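You operate a simulated robot arm through the tools that you are given. There is no shell and no other tool. Be economical: measure what you need, move in short steps, check, and stop when the job is done.

Carry out the task below with a simulated robot arm. There is one attempt and no reset: what you move stays moved.

TASK
Trim the probe meter on the check cup with the grey tab, then test the cup with the blue band.
Fine: probe in its pot while you trim till the display matches the tab; rinse it between cups; back in its pot at the end.

The check looks at the end state, three seconds after you hand in, the way a careful person would. Anything else that was tipped, shoved, dropped, spilled or broken makes it a failure.

THE ROBOT
A 7-joint arm with a two-finger parallel gripper, fixed in place. Base frame: the origin is at the foot of the arm, x ahead of it, y to its left, z up; the work surface is at about z = 0. Lengths are in cm, angles in rad, forces in N, time in s.
With the tool pointing down near the work surface it reaches from about 22 to 58 cm from the base axis. Its first joint turns from -1.152 to 1.152 rad. Payload 2.5 kg.
Tool frame: the origin (TCP) lies between the finger pads and is the grasp point; the fingertips stand 2.3 cm ahead of it; z points along the fingers, y is the line along which they close. The gripper opens to 9.4 cm. The fingers are 3.8 cm wide and 1 cm thick; the gripper's body (5.4 by 9.6 cm) begins 3.9 cm behind the TCP.
Orientation is told as [roll, pitch, yaw] about the base's x, y, z axes, in that order, counted from this pose: with the fingers straight down and closing along the base's y, the tool's x points along the base's -x, its y along +y and its z along -z.

THE INTERFACE
- The arm moves only by the tool nudge_tool. Its arguments are lists of equal length, an entry for each row: "dp": the shift along the tool's x, y, z in cm, a list of three; "angular": the turn, a rotation vector about the tool's x, y, z in rad, a list of three; "grip": the finger opening in cm, from 0 to 9.4. In form: {"dp": [[dx, dy, dz], ...], "angular": [[wx, wy, wz], ...], "grip": [grip, ...]}. A call has 1 to 20 rows; each row is the pose to reach, as a shift and turn from the pose commanded when the call began, along the tool's axes at that moment. Rows are played at 5 a second. More than 5 cm and 0.15 rad between two rows, or a gripper value outside its range, and nothing of the call is played. A pose out of reach is approached as far as the arm can. The call stops where the force on the tool passes 40 N (or 10 N more than at its start, if that is more) or the arm is blocked; 0.2 s more then pass. Each finger travels about 10.8 cm/s and halts on what it meets, pressing with about 23 N; the grip force reading is that of the motor and also rises with nothing between the fingers. The clock runs only during rows and for 0.2 s after the last one: add rows that repeat a pose to give the fingers time. The reply holds the time, the measured pose of the TCP, the force on the tool along the base axes, the opening and the grip force, in the units named above and with some noise, with the torque about the TCP (base axes, N m) and any sound that the robot's microphone picked up.
- Cameras (640 x 400 px; columns grow to the right, rows downward): "scene" is fixed at [9.73, -40.07, 55.01]; the picture's right is [0.92, -0.39, 0.00], its down [-0.21, -0.49, -0.85] and it looks along [0.33, 0.78, -0.53] (base axes); focal length 214 px, centre (320, 200). "wrist" rides on the gripper at [8.6, 1.6, -7.4] in the tool frame; the picture's right is [-0.18, 0.98, 0.00], its down [-0.58, -0.11, -0.81] and it looks along [-0.79, -0.15, 0.59] (tool axes); focal length 243 px, centre (320, 200).
- capture(camera): a new picture of that camera. The clock stands still meanwhile.
- point_at(camera, pixels): for up to 12 pixels [column, row] of the newest picture of that camera ("zoom" is the newest enlarged one), the place [x, y, z] in the base frame of the surface seen there, good to about 0.2 cm, but the place of the scene camera against the robot may be out by one fixed shift of up to 1.2 cm in any direction. The clock stands still meanwhile.
- enlarge(camera, box): a new picture of the part [left, top, right, bottom] of that camera's present view, enlarged. The clock stands still meanwhile.
- sign_off(): hands the job in; it is judged then, once.

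Work in short steps. Measure before you move; look again where a grasp or a placing could have gone wrong, and mend it. You have 80 turns and 46 pictures in all, those below and enlarged ones among them. Open the gripper and draw the arm clear of the work before you hand the job in, unless the task says otherwise; then end with one line.

The tools are called after "Emit:" by a JSON object that holds its "method" and its "body". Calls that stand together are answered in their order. nudge_tool: Moves the arm, as the interface text tells. Its arguments: {"type":"object","properties":{"dp":{"type":"array","items":{"type":"array","items":{"type":"number"}}},"angular":{"type":"array","items":{"type":"array","items":{"type":"number"}}},"grip":{"type":"array","items":{"type":"number"}}},"required":["dp","angular","grip"]} The other tools are called the same way: capture (camera) takes a picture; point_at (camera, pixels) gives the place of the surface under pixels of a picture; enlarge (camera, box) takes an enlarged picture of a part of a camera's view; sign_off () hands the job in.

At the start:

```text
time: 0.0
eef_pos: [37.5, -8.04, 49.45]
ee_rot: [-0.001, 0.0, 0.001]
wrist_force: [0.9, 0.2, 0.0]
moment: [-0.02, 0.0, 0.02]
width: 9.38
gripper_force: 0.1
```

scene: 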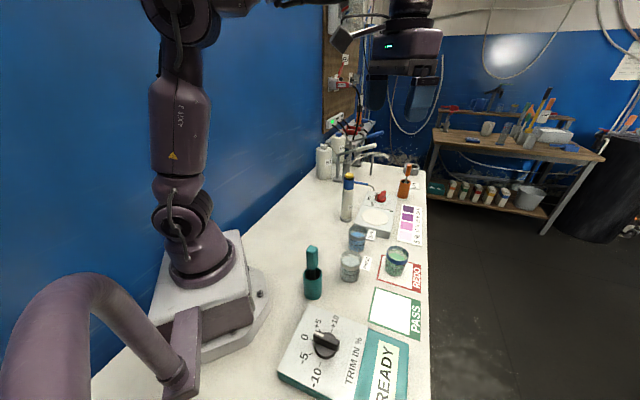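
wrist: 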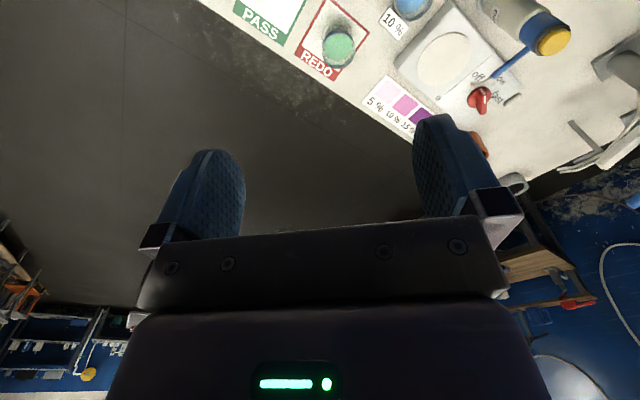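

I'll start by looking closely at the bench: the meter near (320,350) and the cups and instruments around (370,230).

Emit:
{"method": "enlarge", "body": {"camera": "scene", "box": [290, 220, 440, 314]}}

Emit:
{"method": "enlarge", "body": {"camera": "scene", "box": [310, 120, 440, 240]}}

Emit:
{"method": "enlarge", "body": {"camera": "scene", "box": [270, 290, 440, 400]}}

```text
4.26 times, centred on (365, 267) of scene
```

zoom: 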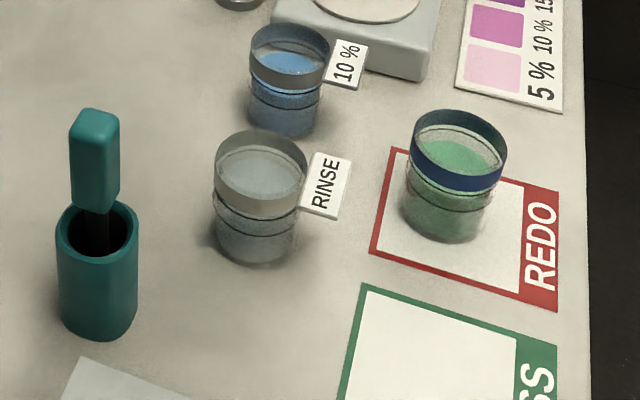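

```text
3.33 times, centred on (375, 180) of scene
```

zoom: 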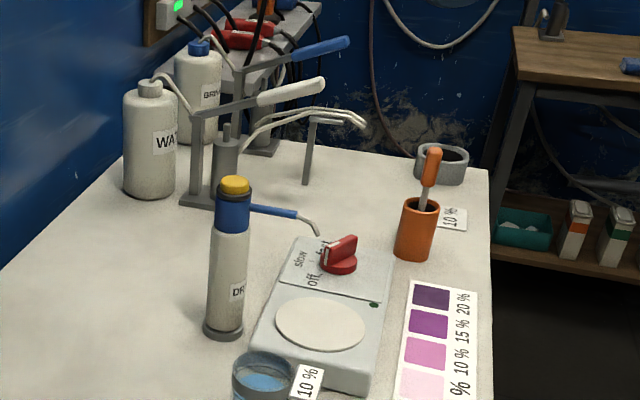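

```text
3.64 times, centred on (355, 345) of scene
```

zoom: 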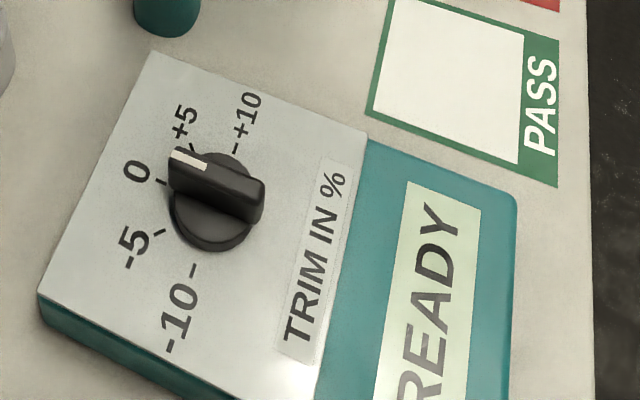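

The teal probe stands in its teal pot, with the trim meter beside it; the cups are 10 %, RINSE and the blue-banded one. I'll measure these places and look at the far tab and the tabs' colours.

Emit:
{"method": "enlarge", "body": {"camera": "scene", "box": [340, 220, 400, 258]}}

Emit:
{"method": "enlarge", "body": {"camera": "scene", "box": [385, 150, 435, 182]}}

Emit:
{"method": "point_at", "body": {"camera": "scene", "pixels": [[312, 248], [313, 272], [313, 297], [350, 258], [350, 281], [357, 234], [397, 256], [397, 275], [327, 342], [315, 331], [393, 362], [404, 171]]}}

```text
10.53 times, centred on (370, 239) of scene
```

zoom: 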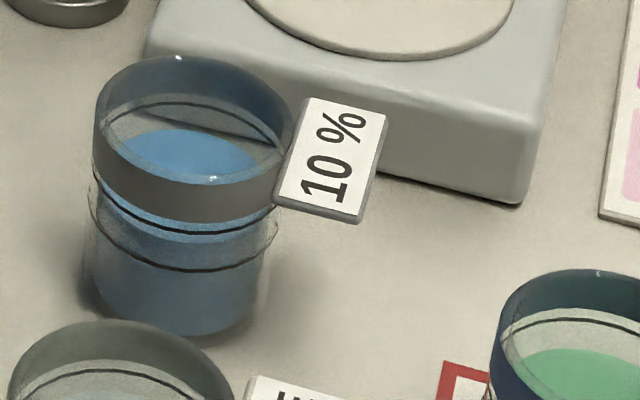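

```text
12.50 times, centred on (410, 166) of scene
```

zoom: 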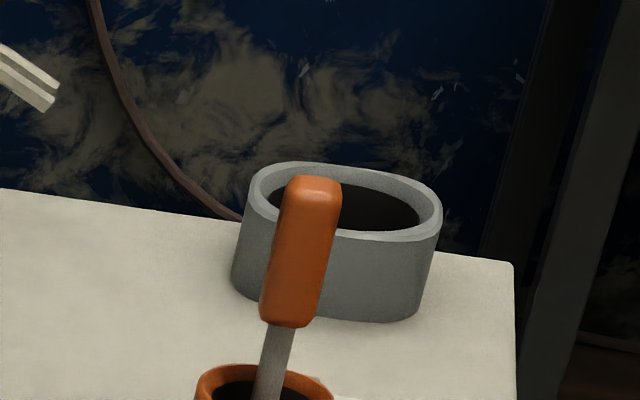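

```text
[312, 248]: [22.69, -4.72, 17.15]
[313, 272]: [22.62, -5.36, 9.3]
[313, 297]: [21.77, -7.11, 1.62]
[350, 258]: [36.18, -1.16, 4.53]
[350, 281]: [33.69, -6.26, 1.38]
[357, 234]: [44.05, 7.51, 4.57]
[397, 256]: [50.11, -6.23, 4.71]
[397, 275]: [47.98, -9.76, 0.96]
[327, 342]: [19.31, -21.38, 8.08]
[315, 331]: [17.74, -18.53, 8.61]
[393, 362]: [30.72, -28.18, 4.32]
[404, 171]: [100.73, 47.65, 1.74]
```

The 10 % cup carries the grey band and tab. To fix the scene camera's shift I'll compare the same features in the wrist view (REDO card, 5/10/15 % strip).

Emit:
{"method": "enlarge", "body": {"camera": "wrist", "box": [230, 0, 470, 150]}}

Emit:
{"method": "enlarge", "body": {"camera": "scene", "box": [340, 190, 440, 252]}}

```text
2.67 times, centred on (350, 75) of wrist
```

zoom: 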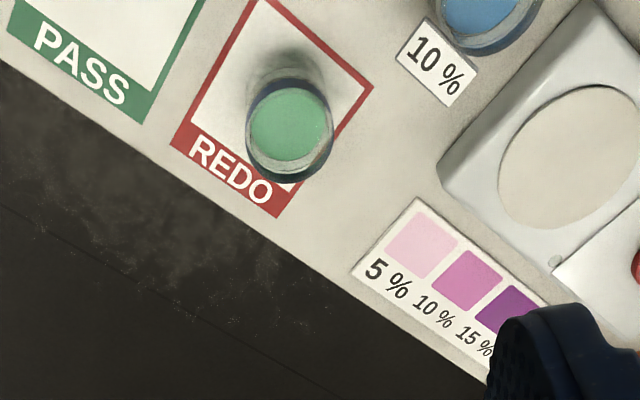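

```text
6.40 times, centred on (390, 221) of scene
```

zoom: 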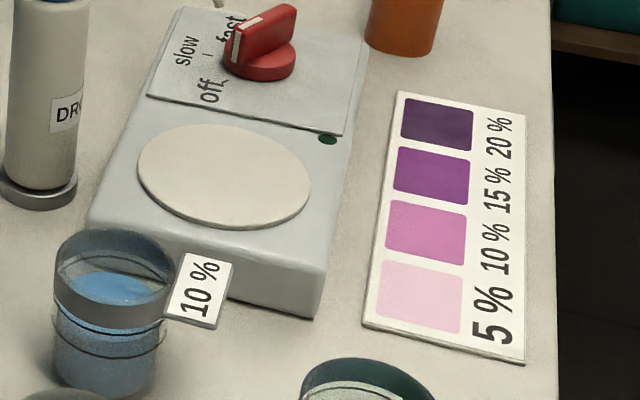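

Now reading matching corners from both cameras.

Emit:
{"method": "point_at", "body": {"camera": "wrist", "pixels": [[386.8, 74.3], [362.4, 102.2], [369.9, 32.6], [294.5, 54.2], [438.5, 97.5], [440, 33]]}}

Emit:
{"method": "point_at", "body": {"camera": "scene", "pixels": [[396.6, 240.8], [422, 246.7], [383.2, 254.7], [420.3, 292.8], [391.1, 211.7], [375, 217]]}}

```text
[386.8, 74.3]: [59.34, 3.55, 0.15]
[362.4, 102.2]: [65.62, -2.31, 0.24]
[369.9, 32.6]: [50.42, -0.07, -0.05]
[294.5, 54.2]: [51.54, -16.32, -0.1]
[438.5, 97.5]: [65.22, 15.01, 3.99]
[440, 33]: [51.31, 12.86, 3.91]
```

```text
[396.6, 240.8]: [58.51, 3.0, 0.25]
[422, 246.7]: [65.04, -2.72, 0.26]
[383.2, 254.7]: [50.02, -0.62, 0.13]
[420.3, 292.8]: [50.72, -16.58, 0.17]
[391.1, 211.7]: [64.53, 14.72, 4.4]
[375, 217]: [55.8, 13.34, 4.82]
```

The scene camera needs about (+0.65, +0.42, −0.2). Now a closer look at the probe and knob for their shape.

Emit:
{"method": "enlarge", "body": {"camera": "scene", "box": [288, 238, 338, 302]}}

Emit:
{"method": "enlarge", "body": {"camera": "scene", "box": [280, 305, 376, 365]}}

```text
6.25 times, centred on (313, 270) of scene
```

zoom: 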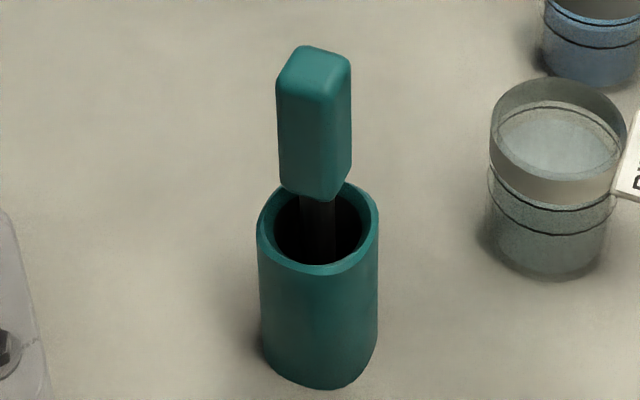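

```text
6.67 times, centred on (328, 335) of scene
```

zoom: 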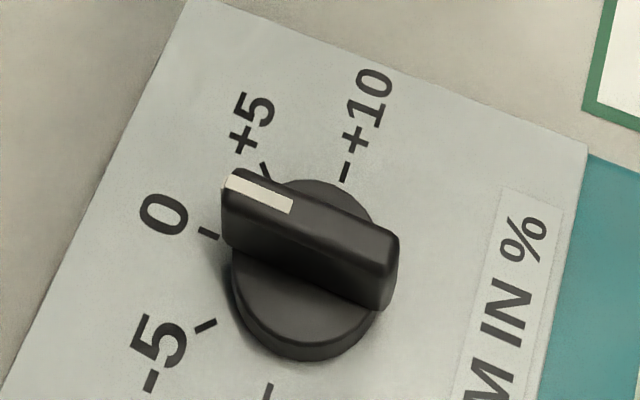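

Measuring the handle top, its faces, the pot rim, and the knob.

Emit:
{"method": "point_at", "body": {"camera": "scene", "pixels": [[307.3, 251.8], [310.3, 246], [317.0, 248.5], [313.2, 252.8], [312, 249.5], [309, 262], [316, 262], [308.3, 268], [303.9, 276], [321.8, 273], [313.8, 280.5], [308, 270]]}}

Emit:
{"method": "point_at", "body": {"camera": "zoom", "pixels": [[233, 182], [290, 205], [260, 192], [388, 240], [310, 225], [310, 345], [205, 233], [205, 326], [345, 170], [265, 170], [180, 20], [575, 150]]}}

```text
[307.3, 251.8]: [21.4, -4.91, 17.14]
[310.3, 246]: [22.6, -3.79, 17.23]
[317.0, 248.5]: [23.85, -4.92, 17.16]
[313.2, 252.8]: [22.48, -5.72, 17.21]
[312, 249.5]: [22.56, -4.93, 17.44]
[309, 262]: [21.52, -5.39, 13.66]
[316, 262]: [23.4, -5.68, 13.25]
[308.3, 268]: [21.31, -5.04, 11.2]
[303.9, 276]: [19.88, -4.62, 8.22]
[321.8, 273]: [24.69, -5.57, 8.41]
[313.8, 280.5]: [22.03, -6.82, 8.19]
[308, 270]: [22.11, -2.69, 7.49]
```

```text
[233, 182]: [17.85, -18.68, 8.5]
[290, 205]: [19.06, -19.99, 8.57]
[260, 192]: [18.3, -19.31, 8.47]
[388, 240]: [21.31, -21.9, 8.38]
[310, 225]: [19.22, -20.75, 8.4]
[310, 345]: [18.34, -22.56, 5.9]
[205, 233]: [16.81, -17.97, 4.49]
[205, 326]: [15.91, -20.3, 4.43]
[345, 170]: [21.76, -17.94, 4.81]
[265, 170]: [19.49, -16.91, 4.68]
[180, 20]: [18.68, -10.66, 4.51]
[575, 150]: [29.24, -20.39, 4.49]
```

The handle is about a 1.7 cm square turned ~-43° with its top at z≈17, centred at about (23.2, -4.5) after correction. I'll move above it with yaw -0.75 and look with the wrist camera.

Emit:
{"method": "nudge_tool", "body": {"dp": [[1.8, 0.44, 3.0], [3.6, 0.88, 6.0], [5.4, 1.33, 9.0], [7.2, 1.77, 12.0], [9, 2.2, 15], [10.8, 2.66, 18], [12.6, 3.1, 21], [14.3, 3.54, 23.5], [14.3, 3.54, 23.5]], "angular": [[0, 0, 0.1], [0, 0, 0.2], [0, 0, 0.3], [0, 0, 0.4], [0, 0, 0.5], [0, 0, 0.6], [0, 0, 0.68], [0, 0, 0.75], [0, 0, 0.75]], "grip": [6, 6, 6, 6, 6, 6, 6, 6, 6]}}

Emit:
{"method": "capture", "body": {"camera": "wrist"}}

```text
time: 2.0
eef_pos: [23.2, -4.59, 25.9]
ee_rot: [0.0, 0.0, -0.751]
wrist_force: [0.3, -0.5, -0.5]
moment: [0.0, 0.01, -0.02]
width: 5.99
gripper_force: 0.0
```

```text
34 pictures are left
```

wrist: 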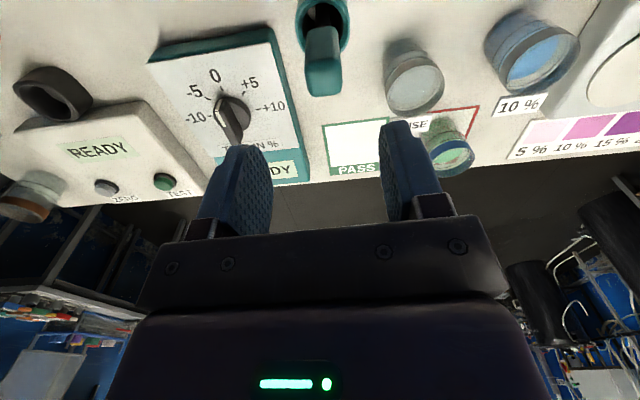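

A second READY device (ZERO/TEST) appears at left. I'll zoom on the handle near (322,60) and that device.

Emit:
{"method": "enlarge", "body": {"camera": "wrist", "box": [0, 40, 210, 220]}}

Emit:
{"method": "enlarge", "body": {"camera": "wrist", "box": [270, 0, 390, 100]}}

Emit:
{"method": "point_at", "body": {"camera": "wrist", "pixels": [[307, 64], [341, 64], [309, 91], [340, 91], [323, 76], [323, 45], [415, 85], [215, 95], [237, 110], [230, 130], [540, 55], [445, 155]]}}

```text
2.22 times, centred on (105, 130) of wrist
```

zoom: 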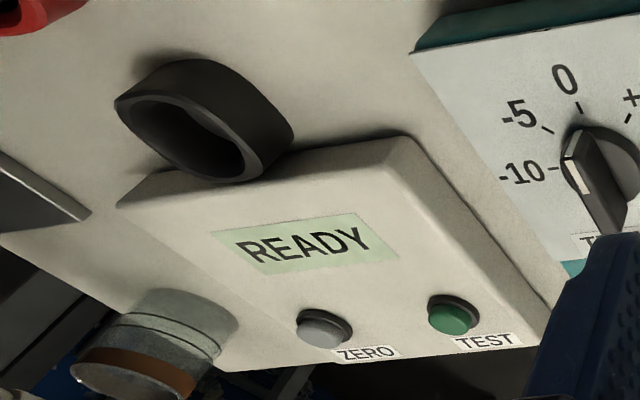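

```text
4.00 times, centred on (330, 50) of wrist
```

zoom: 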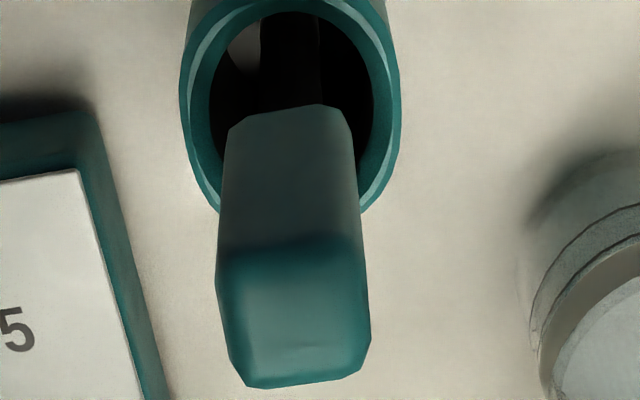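

```text
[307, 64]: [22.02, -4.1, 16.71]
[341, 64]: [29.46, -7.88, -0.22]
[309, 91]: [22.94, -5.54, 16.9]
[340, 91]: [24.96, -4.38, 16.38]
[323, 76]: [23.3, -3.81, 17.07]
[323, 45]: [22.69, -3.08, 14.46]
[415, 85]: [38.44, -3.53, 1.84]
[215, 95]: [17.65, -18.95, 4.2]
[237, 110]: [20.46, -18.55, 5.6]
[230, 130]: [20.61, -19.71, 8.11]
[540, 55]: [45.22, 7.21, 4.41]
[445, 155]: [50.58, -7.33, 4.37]
```

The handle is aligned with the tool (edge rises ~6° in the picture as expected), centred +0.15 cm in tool y, top z≈17. I'll descend to z≈14.3 and close.

Emit:
{"method": "nudge_tool", "body": {"dp": [[0, 0.15, 3], [0, 0.15, 6], [0, 0.15, 9], [0, 0.15, 11.6], [0, 0.15, 11.6], [0, 0.15, 11.6], [0, 0.15, 11.6], [0, 0.15, 11.6]], "angular": [[0, 0, 0], [0, 0, 0], [0, 0, 0], [0, 0, 0], [0, 0, 0], [0, 0, 0], [0, 0, 0], [0, 0, 0]], "grip": [6, 6, 6, 6, 6, 3, 1, 1]}}

Emit:
{"method": "capture", "body": {"camera": "wrist"}}

```text
time: 3.8
eef_pos: [23.34, -4.56, 14.45]
ee_rot: [0.001, 0.0, -0.748]
wrist_force: [0.0, 0.2, -0.2]
moment: [0.02, -0.01, 0.0]
width: 2.57
gripper_force: 22.8
```

```text
31 pictures are left
```

wrist: 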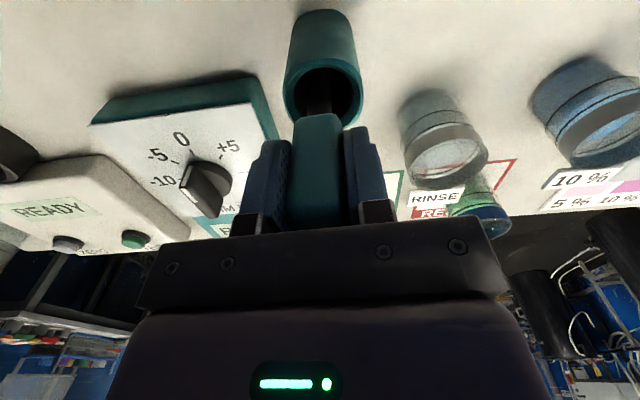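

Gripped at 2.57 cm, grip force 22.8 N. Lifting straight up 14 cm and checking the probe in the scene view.

Emit:
{"method": "nudge_tool", "body": {"dp": [[0, 0, -2], [0, 0, -4], [0, 0, -6], [0, 0, -8], [0, 0, -10], [0, 0, -12], [0, 0, -14]], "angular": [[0, 0, 0], [0, 0, 0], [0, 0, 0], [0, 0, 0], [0, 0, 0], [0, 0, 0], [0, 0, 0]], "grip": [1, 1, 1, 1, 1, 1, 1]}}

Emit:
{"method": "enlarge", "body": {"camera": "scene", "box": [230, 160, 450, 300]}}

```text
time: 5.4
eef_pos: [23.16, -4.41, 28.49]
ee_rot: [0.0, 0.002, -0.748]
wrist_force: [0.8, -0.4, -1.1]
moment: [-0.02, -0.01, 0.0]
width: 2.57
gripper_force: 23.5
```

```text
2.86 times, centred on (340, 230) of scene
```

zoom: 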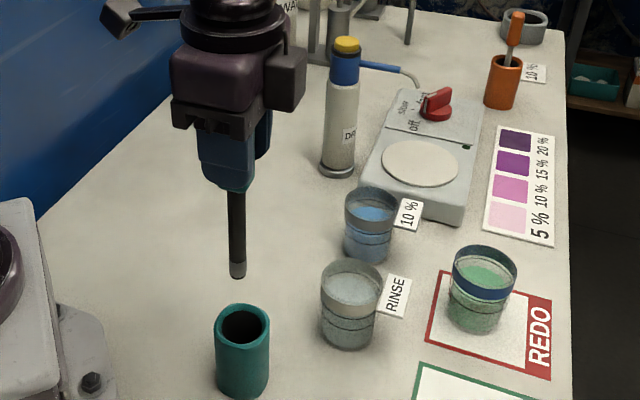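

The probe is free; the tip is at zoom (238,272). Measuring tip, 10 % cup rim/liquid, and the other cups.

Emit:
{"method": "point_at", "body": {"camera": "zoom", "pixels": [[238, 273], [238, 220], [238, 192], [346, 208], [397, 212], [371, 227], [372, 213], [370, 192], [321, 283], [380, 290], [349, 302], [350, 288]]}}

Emit:
{"method": "point_at", "body": {"camera": "scene", "pixels": [[350, 257], [397, 255], [357, 233]]}}

Emit:
{"method": "enlarge", "body": {"camera": "scene", "box": [335, 220, 415, 290]}}

```text
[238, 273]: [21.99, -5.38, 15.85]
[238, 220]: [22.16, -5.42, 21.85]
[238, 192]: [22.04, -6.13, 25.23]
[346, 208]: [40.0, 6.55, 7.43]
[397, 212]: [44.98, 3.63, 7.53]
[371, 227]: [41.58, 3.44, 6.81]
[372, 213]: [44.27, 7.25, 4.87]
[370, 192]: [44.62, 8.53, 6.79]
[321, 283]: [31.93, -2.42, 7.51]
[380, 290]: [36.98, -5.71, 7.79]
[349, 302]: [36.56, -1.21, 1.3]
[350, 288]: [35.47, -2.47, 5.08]
```

```text
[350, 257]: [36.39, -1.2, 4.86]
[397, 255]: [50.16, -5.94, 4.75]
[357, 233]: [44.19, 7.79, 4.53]
```

```text
5.71 times, centred on (375, 255) of scene
```

zoom: 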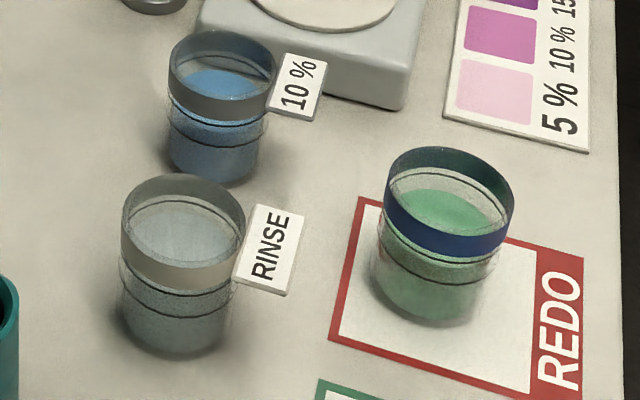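

Tip lies ~13 cm below the TCP; 10 % cup centre ≈ (43.7, 6.2), rim z≈7.3. Checking the nearby DRY bottle before moving there.

Emit:
{"method": "point_at", "body": {"camera": "scene", "pixels": [[348, 176], [348, 200], [346, 218], [349, 174], [365, 182], [373, 190]]}}

Emit:
{"method": "point_at", "body": {"camera": "zoom", "pixels": [[222, 32], [222, 104], [170, 70], [275, 75], [183, 178], [183, 280], [123, 225], [243, 232], [450, 150], [447, 240], [387, 190], [512, 205]]}}

```text
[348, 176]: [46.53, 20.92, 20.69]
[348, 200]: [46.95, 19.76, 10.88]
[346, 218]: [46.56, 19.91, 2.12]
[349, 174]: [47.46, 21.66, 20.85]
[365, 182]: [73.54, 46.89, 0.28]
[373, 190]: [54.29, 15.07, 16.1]
```

```text
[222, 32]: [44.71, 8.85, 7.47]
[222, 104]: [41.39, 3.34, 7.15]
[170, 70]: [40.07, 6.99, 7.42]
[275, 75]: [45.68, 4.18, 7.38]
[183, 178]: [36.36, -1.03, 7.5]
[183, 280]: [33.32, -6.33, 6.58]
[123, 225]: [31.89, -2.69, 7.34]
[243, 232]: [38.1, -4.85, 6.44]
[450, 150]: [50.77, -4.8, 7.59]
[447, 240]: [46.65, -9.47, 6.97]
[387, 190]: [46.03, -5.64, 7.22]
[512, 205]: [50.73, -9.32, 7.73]
```

The way is clear. Moving at constant height to above the 10 % cup.

Emit:
{"method": "nudge_tool", "body": {"dp": [[-0.95, 2.71, 0], [-1.9, 5.42, 0], [-2.85, 8.14, 0], [-3.8, 10.85, 0], [-4.75, 13.56, 0], [-5.7, 16.27, 0], [-6.65, 18.99, 0], [-7.6, 21.7, 0], [-7.6, 21.7, 2], [-7.6, 21.7, 4], [-7.6, 21.7, 4]], "angular": [[0, 0, 0], [0, 0, 0], [0, 0, 0], [0, 0, 0], [0, 0, 0], [0, 0, 0], [0, 0, 0], [0, 0, 0], [0, 0, 0], [0, 0, 0], [0, 0, 0]], "grip": [1, 1, 1, 1, 1, 1, 1, 1, 1, 1, 1]}}

Emit:
{"method": "capture", "body": {"camera": "wrist"}}

Emit:
{"method": "enlarge", "body": {"camera": "scene", "box": [310, 180, 420, 260]}}

```text
time: 7.8
eef_pos: [43.7, 6.28, 24.26]
ee_rot: [0.0, 0.0, -0.749]
wrist_force: [-0.8, 0.3, -1.1]
moment: [0.04, -0.01, 0.0]
width: 2.58
gripper_force: 23.5
```

```text
28 pictures are left
```

wrist: 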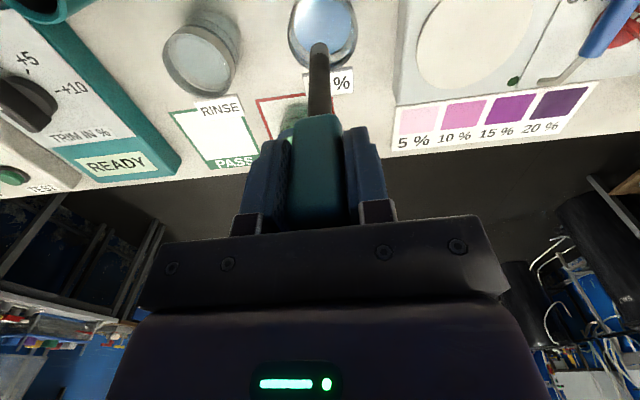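

```text
5.00 times, centred on (365, 220) of scene
```

zoom: 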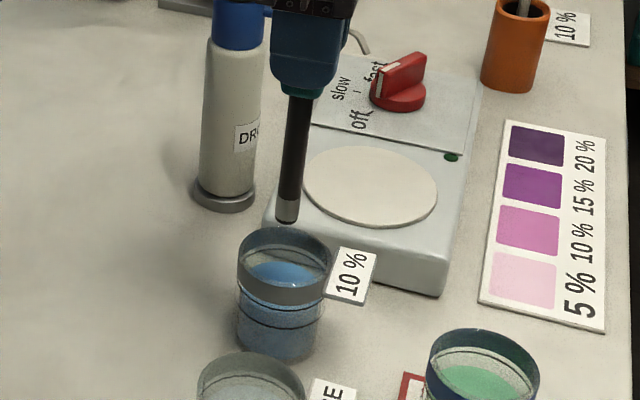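

The tip (287,220 in the zoom) is on the cup's axis. Lowering it 9 cm into the liquid and waiting.

Emit:
{"method": "nudge_tool", "body": {"dp": [[0, 0, 1.5], [0, 0, 3], [0, 0, 4.5], [0, 0, 6], [0, 0, 7.5], [0, 0, 9], [0, 0, 9], [0, 0, 9], [0, 0, 9], [0, 0, 9], [0, 0, 9], [0, 0, 9], [0, 0, 9], [0, 0, 9], [0, 0, 9]], "angular": [[0, 0, 0], [0, 0, 0], [0, 0, 0], [0, 0, 0], [0, 0, 0], [0, 0, 0], [0, 0, 0], [0, 0, 0], [0, 0, 0], [0, 0, 0], [0, 0, 0], [0, 0, 0], [0, 0, 0], [0, 0, 0], [0, 0, 0]], "grip": [1, 1, 1, 1, 1, 1, 1, 1, 1, 1, 1, 1, 1, 1, 1]}}

Emit:
{"method": "capture", "body": {"camera": "scene"}}

Emit:
{"method": "enlarge", "body": {"camera": "scene", "box": [280, 290, 440, 400]}}

```text
time: 11.0
eef_pos: [43.57, 6.32, 15.49]
ee_rot: [-0.001, 0.0, -0.749]
wrist_force: [0.7, -0.4, -1.3]
moment: [0.01, -0.03, 0.0]
width: 2.58
gripper_force: 23.4
```

```text
26 pictures are left
```

scene: 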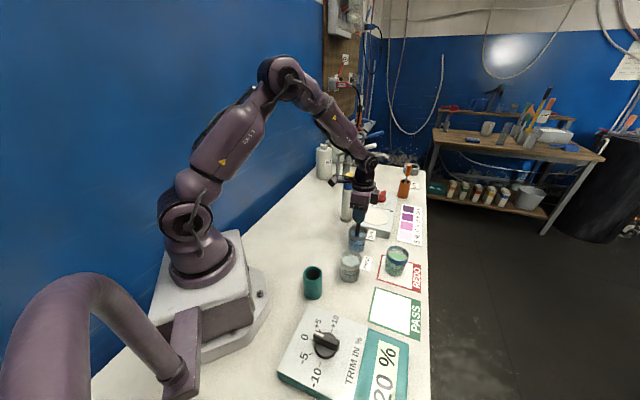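

```text
3.64 times, centred on (360, 345) of scene
```

zoom: 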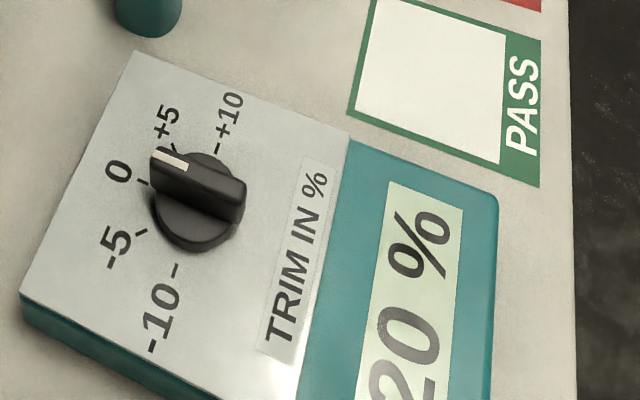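

The display reads 20 % against the 10 % tab, so the trim must go to about −10. Raising the probe and retracing the path back to its pot.

Emit:
{"method": "nudge_tool", "body": {"dp": [[0, 0, -2], [0, 0, -4], [0, 0, -6], [0, 0, -9.5], [0, 0, -13], [0.95, -2.71, -13], [1.9, -5.42, -13], [2.85, -8.14, -13], [3.8, -10.85, -13], [4.75, -13.56, -13], [5.7, -16.27, -13], [6.65, -18.99, -13], [7.6, -21.7, -13], [7.6, -21.7, -13]], "angular": [[0, 0, 0], [0, 0, 0], [0, 0, 0], [0, 0, 0], [0, 0, 0], [0, 0, 0], [0, 0, 0], [0, 0, 0], [0, 0, 0], [0, 0, 0], [0, 0, 0], [0, 0, 0], [0, 0, 0], [0, 0, 0]], "grip": [1, 1, 1, 1, 1, 1, 1, 1, 1, 1, 1, 1, 1, 1]}}

Emit:
{"method": "capture", "body": {"camera": "wrist"}}

```text
time: 14.0
eef_pos: [23.16, -4.47, 28.41]
ee_rot: [0.0, -0.001, -0.748]
wrist_force: [-0.5, -0.4, -0.6]
moment: [-0.01, -0.01, 0.0]
width: 2.59
gripper_force: 22.2
```

```text
24 pictures are left
```

wrist: 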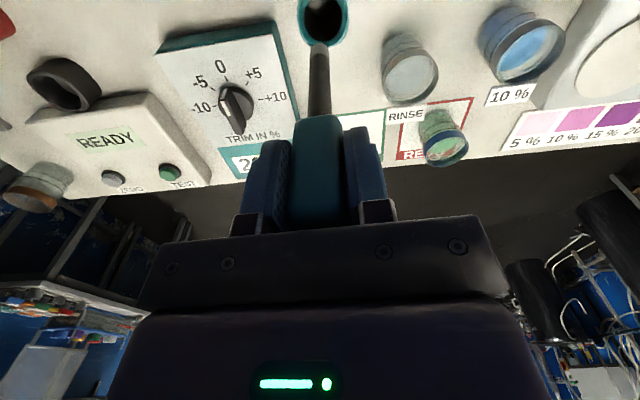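

The reading holds and the probe is over the pot. Lowering it back and releasing.

Emit:
{"method": "nudge_tool", "body": {"dp": [[0, 0, 2], [0, 0, 4], [0, 0, 6], [0, 0, 8], [0, 0, 10], [0, 0, 12], [0, 0, 13.2], [0, 0, 13.9], [0, 0, 13.9]], "angular": [[0, 0, 0], [0, 0, 0], [0, 0, 0], [0, 0, 0], [0, 0, 0], [0, 0, 0], [0, 0, 0], [0, 0, 0], [0, 0, 0]], "grip": [1, 1, 1, 1, 1, 1, 1, 1, 1]}}

```text
time: 16.0
eef_pos: [23.34, -4.45, 14.4]
ee_rot: [0.001, 0.0, -0.749]
wrist_force: [-0.4, -0.5, -1.7]
moment: [0.02, -0.02, 0.01]
width: 2.57
gripper_force: 22.7
```

Force is only the probe's weight, so it's seated at its old height. Opening, then rising clear.

Emit:
{"method": "nudge_tool", "body": {"dp": [[0, 0, 0], [0, 0, 0], [0, 0, 0], [0, 0, 0], [0, 0, -2], [0, 0, -4], [0, 0, -7], [0, 0, -10]], "angular": [[0, 0, 0], [0, 0, 0], [0, 0, 0], [0, 0, 0], [0, 0, 0], [0, 0, 0], [0, 0, 0], [0, 0, 0]], "grip": [3, 4, 5.5, 5.5, 5.5, 5.5, 5.5, 5.5]}}

Emit:
{"method": "capture", "body": {"camera": "wrist"}}

```text
time: 17.8
eef_pos: [23.22, -4.48, 24.63]
ee_rot: [0.0, 0.0, -0.75]
wrist_force: [-0.4, -0.3, -0.4]
moment: [0.0, -0.02, 0.03]
width: 5.51
gripper_force: 0.0
```

```text
23 pictures are left
```

wrist: 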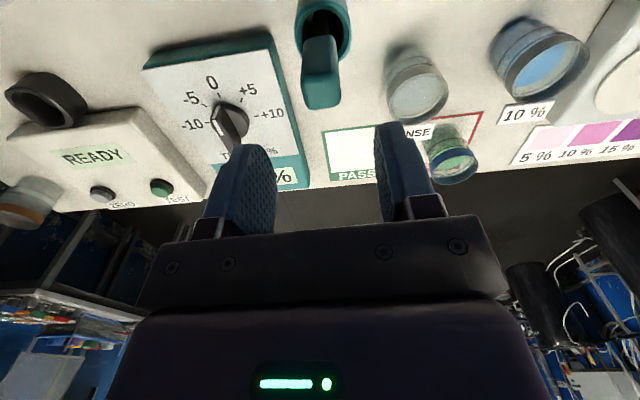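

The probe is back in its pot. Now moving above the knob at about (20.2, −19.9) to look.

Emit:
{"method": "nudge_tool", "body": {"dp": [[-1.66, -2.69, 0], [-3.32, -5.38, 0], [-4.98, -8.07, 0], [-6.64, -10.76, 0], [-8.3, -13.45, 0], [-8.3, -13.45, 3], [-8.3, -13.45, 6], [-8.3, -13.45, 8.4], [-8.3, -13.45, 8.4]], "angular": [[0, 0, 0], [0, 0, 0], [0, 0, 0], [0, 0, 0], [0, 0, 0], [0, 0, 0], [0, 0, 0], [0, 0, 0], [0, 0, 0]], "grip": [5, 5, 5, 5, 4, 4, 4, 4, 4]}}

Emit:
{"method": "capture", "body": {"camera": "wrist"}}

Emit:
{"method": "enlarge", "body": {"camera": "scene", "box": [270, 290, 440, 400]}}

```text
time: 19.8
eef_pos: [20.08, -19.94, 16.09]
ee_rot: [0.0, -0.001, -0.749]
wrist_force: [1.9, 0.3, 0.4]
moment: [-0.01, 0.03, 0.01]
width: 3.99
gripper_force: 0.0
```

```text
22 pictures are left
```

wrist: 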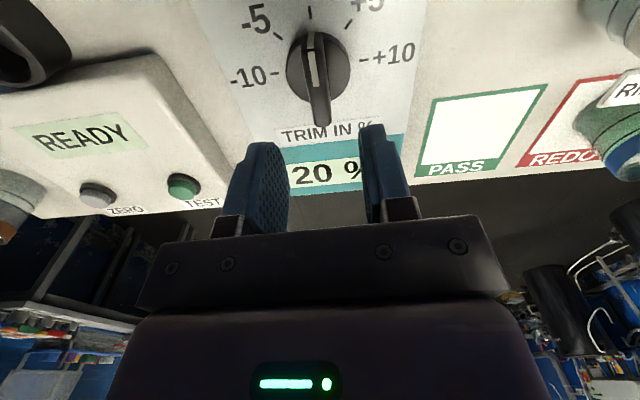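

```text
3.64 times, centred on (355, 345) of scene
```

zoom: 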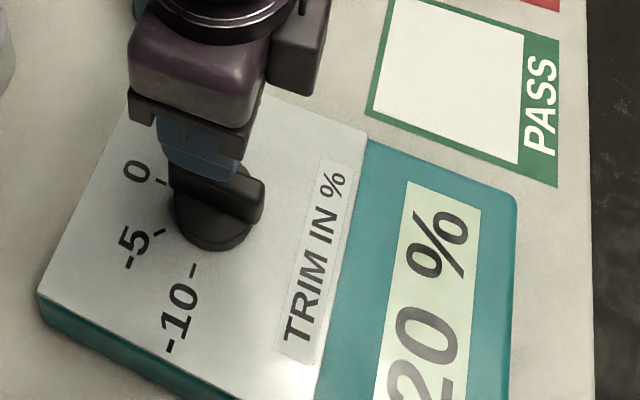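

The bar lines up with the tool (columns 310–322). Measuring its ends and top.

Emit:
{"method": "point_at", "body": {"camera": "wrist", "pixels": [[309, 36], [313, 60], [320, 97], [322, 118], [305, 90], [295, 80], [341, 85], [318, 70]]}}

```text
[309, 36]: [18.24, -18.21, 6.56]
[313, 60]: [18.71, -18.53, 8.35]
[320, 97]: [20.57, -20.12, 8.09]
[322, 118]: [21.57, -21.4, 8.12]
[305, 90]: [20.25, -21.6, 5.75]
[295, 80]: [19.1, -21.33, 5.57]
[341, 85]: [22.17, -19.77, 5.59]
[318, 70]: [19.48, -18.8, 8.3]
```

Knob centre ≈ (20.15, −19.9), bar top 8.2, disc top 5.65. Descending to z≈8.4 and gripping the bar.

Emit:
{"method": "nudge_tool", "body": {"dp": [[0, 0, 2.5], [0, 0, 5], [0, 0, 6.5], [0, 0, 7.5], [0, 0, 7.5], [0, 0, 7.5], [0, 0, 7.5], [0, 0, 7.5]], "angular": [[0, 0, 0], [0, 0, 0], [0, 0, 0], [0, 0, 0], [0, 0, 0], [0, 0, 0], [0, 0, 0], [0, 0, 0]], "grip": [4, 4, 4, 4, 2, 0.5, 0.5, 0.5]}}

```text
time: 21.6
eef_pos: [19.98, -20.16, 8.57]
ee_rot: [-0.005, -0.001, -0.752]
wrist_force: [-17.3, -19.7, -14.4]
moment: [-0.42, -0.78, -0.05]
width: 1.34
gripper_force: 44.5
```

Gripped at 1.34 cm, but with a ~26 N side load: the bar sits toward −y of the tool. Shifting the command to relieve it.

Emit:
{"method": "nudge_tool", "body": {"dp": [[0, -0.15, -0.05], [0, -0.3, -0.1], [0, -0.3, -0.1]], "angular": [[0, 0, 0], [0, 0, 0], [0, 0, 0]], "grip": [0.5, 0.5, 0.5]}}

```text
time: 22.1
eef_pos: [20.07, -20.03, 8.68]
ee_rot: [-0.003, -0.001, -0.748]
wrist_force: [1.6, -2.4, -4.0]
moment: [0.5, 0.31, -0.04]
width: 1.39
gripper_force: 45.1
stopped in row 2: the force on the tool passed its limit at 44 N (the readings are from after the stop); the commanded pose is now the measured one
```

Force is now small. Turning 0.45 rad counter-clockwise (seen from above), toward −5, and watching the load.

Emit:
{"method": "nudge_tool", "body": {"dp": [[0, 0, 0], [0, 0, 0], [0, 0, 0], [0, 0, 0], [0, 0, 0], [0, 0, 0]], "angular": [[0, 0, -0.08], [0, 0, -0.16], [0, 0, -0.24], [0, 0, -0.32], [0, 0, -0.4], [0, 0, -0.4]], "grip": [0.5, 0.5, 0.5, 0.5, 0.5, 0.5]}}

Emit:
{"method": "capture", "body": {"camera": "wrist"}}

Emit:
{"method": "enlarge", "body": {"camera": "scene", "box": [270, 290, 440, 400]}}

```text
time: 23.5
eef_pos: [20.06, -20.08, 8.74]
ee_rot: [-0.001, 0.0, -0.351]
wrist_force: [-1.4, -5.8, -7.3]
moment: [0.04, -0.47, -0.01]
width: 1.37
gripper_force: 45.3
```

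```text
20 pictures are left
```

wrist: 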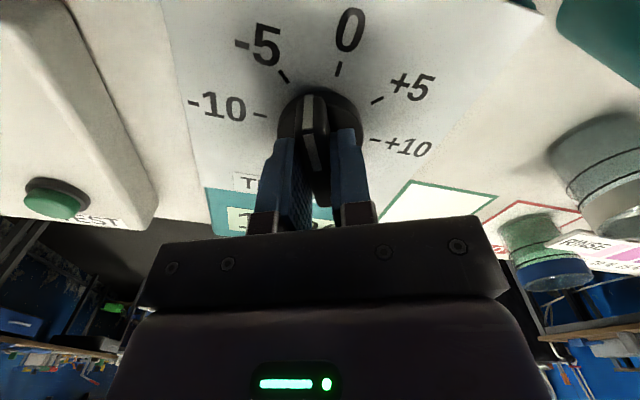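

```text
3.64 times, centred on (355, 345) of scene
```

zoom: 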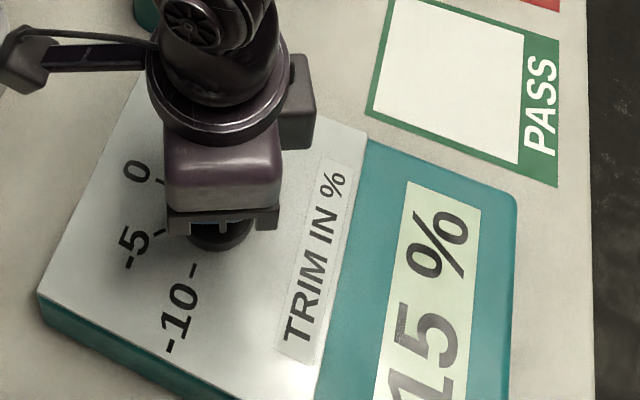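

Display went to 15 % with the pointer partway to −5, so direction is right. Turning on by 1.15 rad to −10.

Emit:
{"method": "nudge_tool", "body": {"dp": [[0, 0, 0], [0, 0, 0], [0, 0, 0], [0, 0, 0], [0, 0, 0], [0, 0, 0], [0, 0, 0], [0, 0, 0], [0, 0, 0], [0, 0, 0], [0, 0, 0], [0, 0, 0]], "angular": [[0, 0, -0.1], [0, 0, -0.2], [0, 0, -0.3], [0, 0, -0.4], [0, 0, -0.5], [0, 0, -0.6], [0, 0, -0.7], [0, 0, -0.8], [0, 0, -0.9], [0, 0, -1.0], [0, 0, -1.1], [0, 0, -1.15]], "grip": [0.5, 0.5, 0.5, 0.5, 0.5, 0.5, 0.5, 0.5, 0.5, 0.5, 0.5, 0.5]}}

Emit:
{"method": "enlarge", "body": {"camera": "scene", "box": [270, 290, 440, 400]}}

```text
time: 26.1
eef_pos: [20.23, -20.29, 8.55]
ee_rot: [-0.003, 0.003, 0.797]
wrist_force: [-1.7, -25.6, -2.1]
moment: [-0.4, 0.55, -0.69]
width: 1.42
gripper_force: 45.3
```

```text
3.64 times, centred on (355, 345) of scene
```

zoom: 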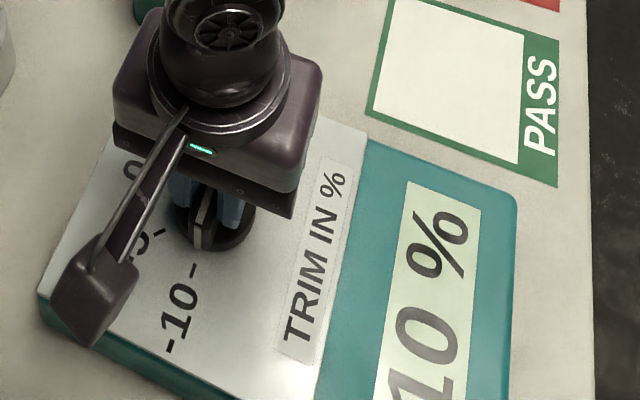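

Display now shows 10 %, matching the tab. Opening and rising straight up.

Emit:
{"method": "nudge_tool", "body": {"dp": [[0, 0, 0], [0, 0, 0], [0, 0, 0], [0, 0, -2.5], [0, 0, -5], [0, 0, -9], [0, 0, -13], [0, 0, -16], [0, 0, -16]], "angular": [[0, 0, 0], [0, 0, 0], [0, 0, 0], [0, 0, 0], [0, 0, 0], [0, 0, 0], [0, 0, 0], [0, 0, 0], [0, 0, 0]], "grip": [2.5, 4, 4, 4, 4, 4, 4, 4, 4]}}

Emit:
{"method": "enlarge", "body": {"camera": "scene", "box": [270, 240, 440, 400]}}

```text
time: 28.1
eef_pos: [20.03, -20.0, 24.68]
ee_rot: [-0.001, 0.001, 0.802]
wrist_force: [-0.5, -0.3, 0.4]
moment: [0.02, -0.01, 0.0]
width: 4.01
gripper_force: 0.1
```

```text
2.50 times, centred on (355, 320) of scene
```

zoom: 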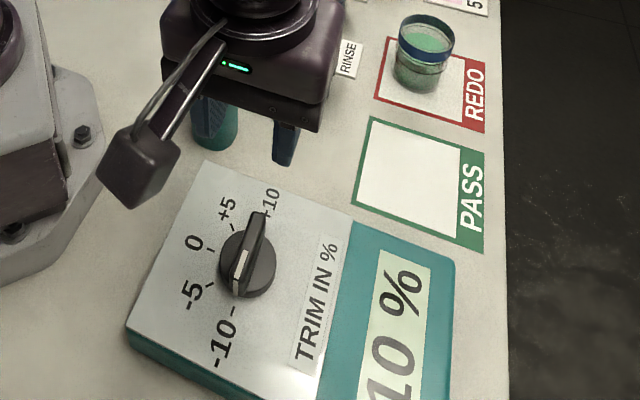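

Pointer stands at −10 and the display at 10 %. Going back above the probe with yaw −0.75.

Emit:
{"method": "nudge_tool", "body": {"dp": [[-1.23, 0.77, 0], [-2.45, 1.55, 0], [-3.68, 2.32, 0], [-4.9, 3.09, 0], [-6.13, 3.87, 0], [-7.35, 4.64, 0], [-8.58, 5.42, 0], [-9.8, 6.19, 0], [-11.03, 6.96, 0], [-12.25, 7.74, 0], [-13.48, 8.51, 0], [-13.48, 8.51, 0]], "angular": [[0, 0, 0.14], [0, 0, 0.28], [0, 0, 0.42], [0, 0, 0.56], [0, 0, 0.7], [0, 0, 0.84], [0, 0, 0.98], [0, 0, 1.12], [0, 0, 1.26], [0, 0, 1.4], [0, 0, 1.552], [0, 0, 1.552]], "grip": [6, 6, 6, 6, 6, 6, 6, 6, 6, 6, 6, 6]}}

```text
refused: row 11 steps farther than a row can; nothing moved
```

Row 11 turned slightly too far; evening the steps out.

Emit:
{"method": "nudge_tool", "body": {"dp": [[-1.23, 0.77, 0], [-2.45, 1.55, 0], [-3.68, 2.32, 0], [-4.9, 3.09, 0], [-6.13, 3.87, 0], [-7.35, 4.64, 0], [-8.58, 5.42, 0], [-9.8, 6.19, 0], [-11.03, 6.96, 0], [-12.25, 7.74, 0], [-13.48, 8.51, 0], [-13.48, 8.51, 0]], "angular": [[0, 0, 0.14], [0, 0, 0.28], [0, 0, 0.42], [0, 0, 0.56], [0, 0, 0.7], [0, 0, 0.84], [0, 0, 0.98], [0, 0, 1.12], [0, 0, 1.26], [0, 0, 1.4], [0, 0, 1.54], [0, 0, 1.552]], "grip": [6, 6, 6, 6, 6, 6, 6, 6, 6, 6, 6, 6]}}

Emit:
{"method": "capture", "body": {"camera": "wrist"}}

```text
time: 30.7
eef_pos: [23.35, -4.48, 24.6]
ee_rot: [-0.002, 0.0, -0.753]
wrist_force: [-0.2, 0.9, 0.3]
moment: [0.0, -0.01, 0.0]
width: 6.02
gripper_force: 0.0
```

```text
16 pictures are left
```

wrist: 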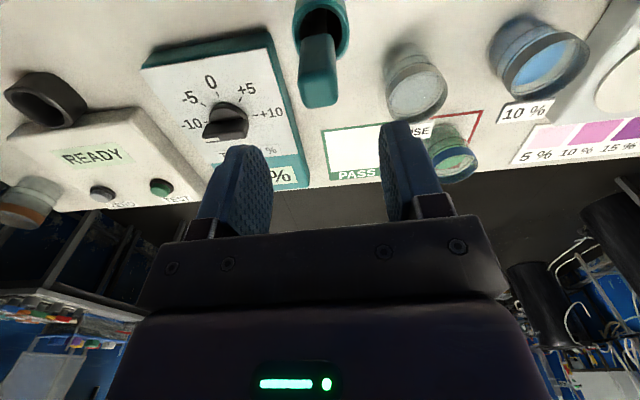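

The handle is centred (col ~318). Descending, gripping and lifting out.

Emit:
{"method": "nudge_tool", "body": {"dp": [[0, 0, 3], [0, 0, 6], [0, 0, 8.5], [0, 0, 10.3], [0, 0, 10.3], [0, 0, 10.3], [0, 0, 10.3], [0, 0, 10.3], [0, 0, 8.3], [0, 0, 6.3], [0, 0, 4.3], [0, 0, 2.3], [0, 0, 0.3], [0, 0, -1.7], [0, 0, -3.7]], "angular": [[0, 0, 0], [0, 0, 0], [0, 0, 0], [0, 0, 0], [0, 0, 0], [0, 0, 0], [0, 0, 0], [0, 0, 0], [0, 0, 0], [0, 0, 0], [0, 0, 0], [0, 0, 0], [0, 0, 0], [0, 0, 0], [0, 0, 0]], "grip": [6, 6, 6, 6, 4, 2, 1, 1, 1, 1, 1, 1, 1, 1, 1]}}

Emit:
{"method": "enlarge", "body": {"camera": "scene", "box": [230, 160, 450, 300]}}

```text
time: 33.9
eef_pos: [23.41, -4.6, 28.19]
ee_rot: [-0.002, 0.001, -0.753]
wrist_force: [0.8, 0.4, -1.0]
moment: [-0.02, -0.01, -0.03]
width: 2.58
gripper_force: 23.2
```

```text
2.86 times, centred on (340, 230) of scene
```

zoom: 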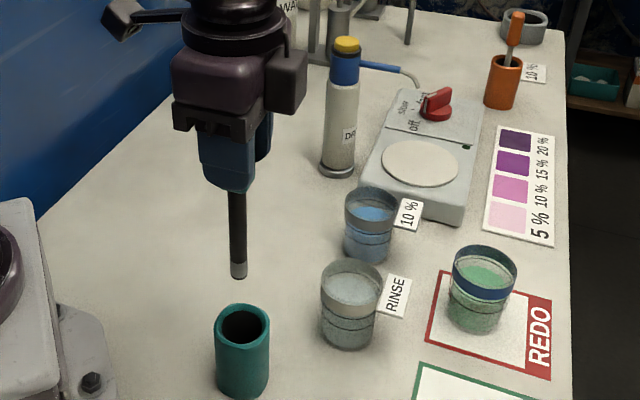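

Same hold as before. Moving over the RINSE cup at ≈(35.55, −3.3).

Emit:
{"method": "nudge_tool", "body": {"dp": [[-1.64, 1.83, 0], [-3.28, 3.66, 0], [-4.92, 5.48, 0], [-6.56, 7.31, 0], [-8.2, 9.14, 0], [-8.2, 9.14, 2], [-8.2, 9.14, 4], [-8.2, 9.14, 4]], "angular": [[0, 0, 0], [0, 0, 0], [0, 0, 0], [0, 0, 0], [0, 0, 0], [0, 0, 0], [0, 0, 0], [0, 0, 0]], "grip": [1, 1, 1, 1, 1, 1, 1, 1]}}

Emit:
{"method": "enlarge", "body": {"camera": "scene", "box": [300, 215, 410, 295]}}

```text
time: 35.7
eef_pos: [35.45, -3.28, 24.34]
ee_rot: [-0.002, 0.0, -0.753]
wrist_force: [-0.9, 0.2, -1.5]
moment: [-0.03, 0.0, 0.03]
width: 2.56
gripper_force: 22.9
```

```text
5.00 times, centred on (355, 255) of scene
```

zoom: 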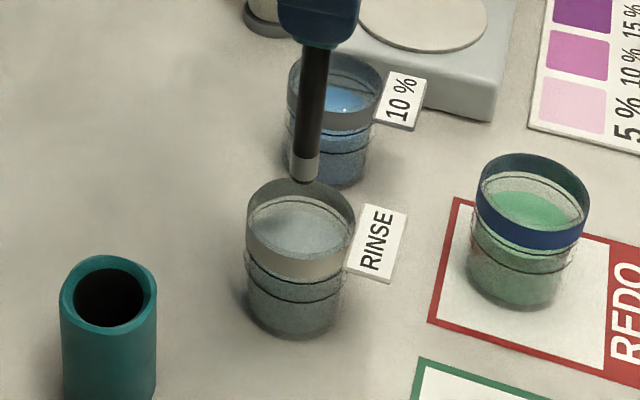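

The tip (303,183) is in line with the rinse cup's centre. Dipping, holding, and bobbing slightly to rinse.

Emit:
{"method": "nudge_tool", "body": {"dp": [[0, 0, 1.5], [0, 0, 3], [0, 0, 4.5], [0, 0, 6], [0, 0, 7.5], [0, 0, 9], [0, 0, 9], [0, 0, 9], [0, 0, 9], [0, 0, 9], [0, 0, 9], [0, 0, 9], [0, 0, 8.5], [0, 0, 9], [0, 0, 9], [0, 0, 9], [0, 0, 9], [0, 0, 9]], "angular": [[0, 0, 0], [0, 0, 0], [0, 0, 0], [0, 0, 0], [0, 0, 0], [0, 0, 0], [0, 0, 0], [0, 0, 0], [0, 0, 0], [0, 0, 0], [0, 0, 0], [0, 0, 0], [0, 0, 0], [0, 0, 0], [0, 0, 0], [0, 0, 0], [0, 0, 0], [0, 0, 0]], "grip": [1, 1, 1, 1, 1, 1, 1, 1, 1, 1, 1, 1, 1, 1, 1, 1, 1, 1]}}

Emit:
{"method": "enlarge", "body": {"camera": "scene", "box": [290, 230, 440, 400]}}

```text
time: 39.5
eef_pos: [35.6, -3.5, 15.26]
ee_rot: [-0.002, 0.0, -0.751]
wrist_force: [-0.2, -0.1, -0.5]
moment: [0.0, -0.01, -0.01]
width: 2.56
gripper_force: 22.9
```

```text
2.35 times, centred on (365, 315) of scene
```

zoom: 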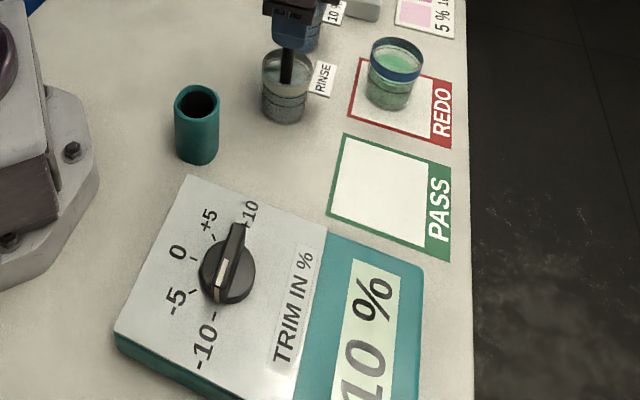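

Rinsed in the cup. Lifting and moving above the blue-banded cup at ≈(49.2, −6.85).

Emit:
{"method": "nudge_tool", "body": {"dp": [[0, 0, -2], [0, 0, -4], [0, 0, -6], [0, 0, -9.5], [0, 0, -13], [-2.48, 1.35, -13], [-4.96, 2.69, -13], [-7.43, 4.04, -13], [-9.91, 5.38, -13], [-12.39, 6.73, -13], [-12.39, 6.73, -11], [-12.39, 6.73, -9], [-12.39, 6.73, -9]], "angular": [[0, 0, 0], [0, 0, 0], [0, 0, 0], [0, 0, 0], [0, 0, 0], [0, 0, 0], [0, 0, 0], [0, 0, 0], [0, 0, 0], [0, 0, 0], [0, 0, 0], [0, 0, 0], [0, 0, 0]], "grip": [1, 1, 1, 1, 1, 1, 1, 1, 1, 1, 1, 1, 1]}}

Emit:
{"method": "enlarge", "body": {"camera": "scene", "box": [340, 215, 450, 295]}}

```text
time: 42.3
eef_pos: [49.24, -6.87, 24.15]
ee_rot: [-0.002, 0.0, -0.751]
wrist_force: [0.0, 0.7, -0.7]
moment: [0.01, 0.02, 0.0]
width: 2.58
gripper_force: 23.1
```

```text
5.00 times, centred on (395, 255) of scene
```

zoom: 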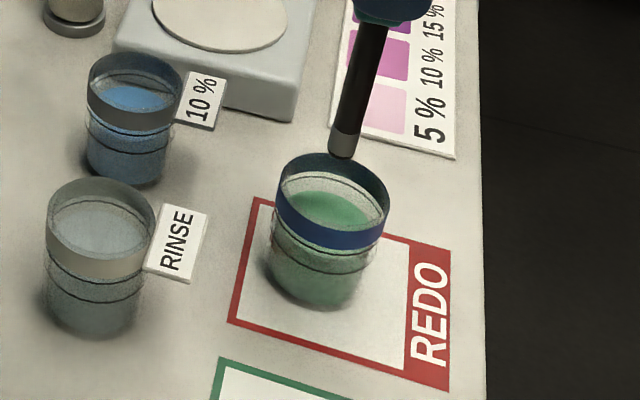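

The tip (341,157) runs down the cup's axis (rim centre ≈(332,195)). Dipping and waiting.

Emit:
{"method": "nudge_tool", "body": {"dp": [[0, 0, 1.5], [0, 0, 3], [0, 0, 4.5], [0, 0, 6], [0, 0, 7.5], [0, 0, 9], [0, 0, 9], [0, 0, 9], [0, 0, 9], [0, 0, 9], [0, 0, 9], [0, 0, 9], [0, 0, 9], [0, 0, 9], [0, 0, 9], [0, 0, 9]], "angular": [[0, 0, 0], [0, 0, 0], [0, 0, 0], [0, 0, 0], [0, 0, 0], [0, 0, 0], [0, 0, 0], [0, 0, 0], [0, 0, 0], [0, 0, 0], [0, 0, 0], [0, 0, 0], [0, 0, 0], [0, 0, 0], [0, 0, 0], [0, 0, 0]], "grip": [1, 1, 1, 1, 1, 1, 1, 1, 1, 1, 1, 1, 1, 1, 1, 1]}}

Emit:
{"method": "enlarge", "body": {"camera": "scene", "box": [290, 230, 440, 400]}}

```text
time: 45.7
eef_pos: [49.23, -6.82, 15.3]
ee_rot: [-0.003, 0.0, -0.753]
wrist_force: [-0.5, 0.0, -1.4]
moment: [-0.03, 0.04, -0.02]
width: 2.59
gripper_force: 22.9
```

```text
2.35 times, centred on (365, 315) of scene
```

zoom: 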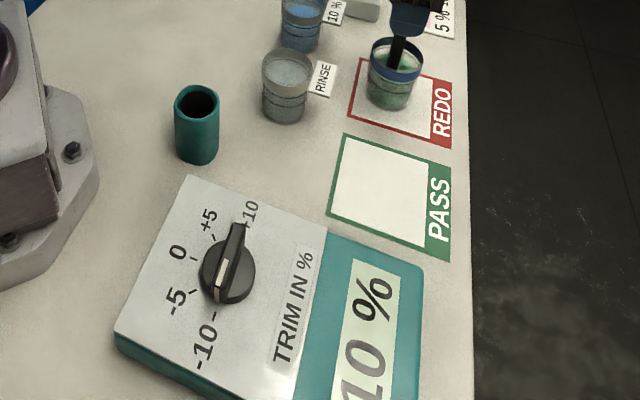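

Display reads 10 % with the probe in the blue-banded cup. Holding a moment longer, then lifting and going back above the pot.

Emit:
{"method": "nudge_tool", "body": {"dp": [[0, 0, 0], [0, 0, 0], [0, 0, 0], [0, 0, 0], [0, 0, 0], [0, 0, -2], [0, 0, -4], [0, 0, -6], [0, 0, -9.5], [0, 0, -13], [2.57, -1.98, -13], [5.15, -3.97, -13], [7.72, -5.95, -13], [10.3, -7.94, -13], [12.87, -9.92, -13], [15.44, -11.9, -13], [18.02, -13.89, -13], [20.59, -15.87, -13], [20.59, -15.87, -13]], "angular": [[0, 0, 0], [0, 0, 0], [0, 0, 0], [0, 0, 0], [0, 0, 0], [0, 0, 0], [0, 0, 0], [0, 0, 0], [0, 0, 0], [0, 0, 0], [0, 0, 0], [0, 0, 0], [0, 0, 0], [0, 0, 0], [0, 0, 0], [0, 0, 0], [0, 0, 0], [0, 0, 0], [0, 0, 0]], "grip": [1, 1, 1, 1, 1, 1, 1, 1, 1, 1, 1, 1, 1, 1, 1, 1, 1, 1, 1]}}

Emit:
{"method": "capture", "body": {"camera": "wrist"}}

```text
time: 49.7
eef_pos: [23.35, -4.43, 28.05]
ee_rot: [-0.002, -0.001, -0.75]
wrist_force: [-0.2, -0.6, -0.3]
moment: [-0.01, -0.01, 0.03]
width: 2.56
gripper_force: 23.2
```

```text
10 pictures are left
```

wrist: 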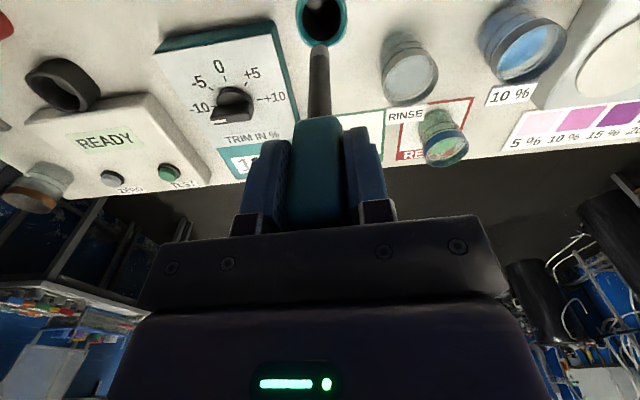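

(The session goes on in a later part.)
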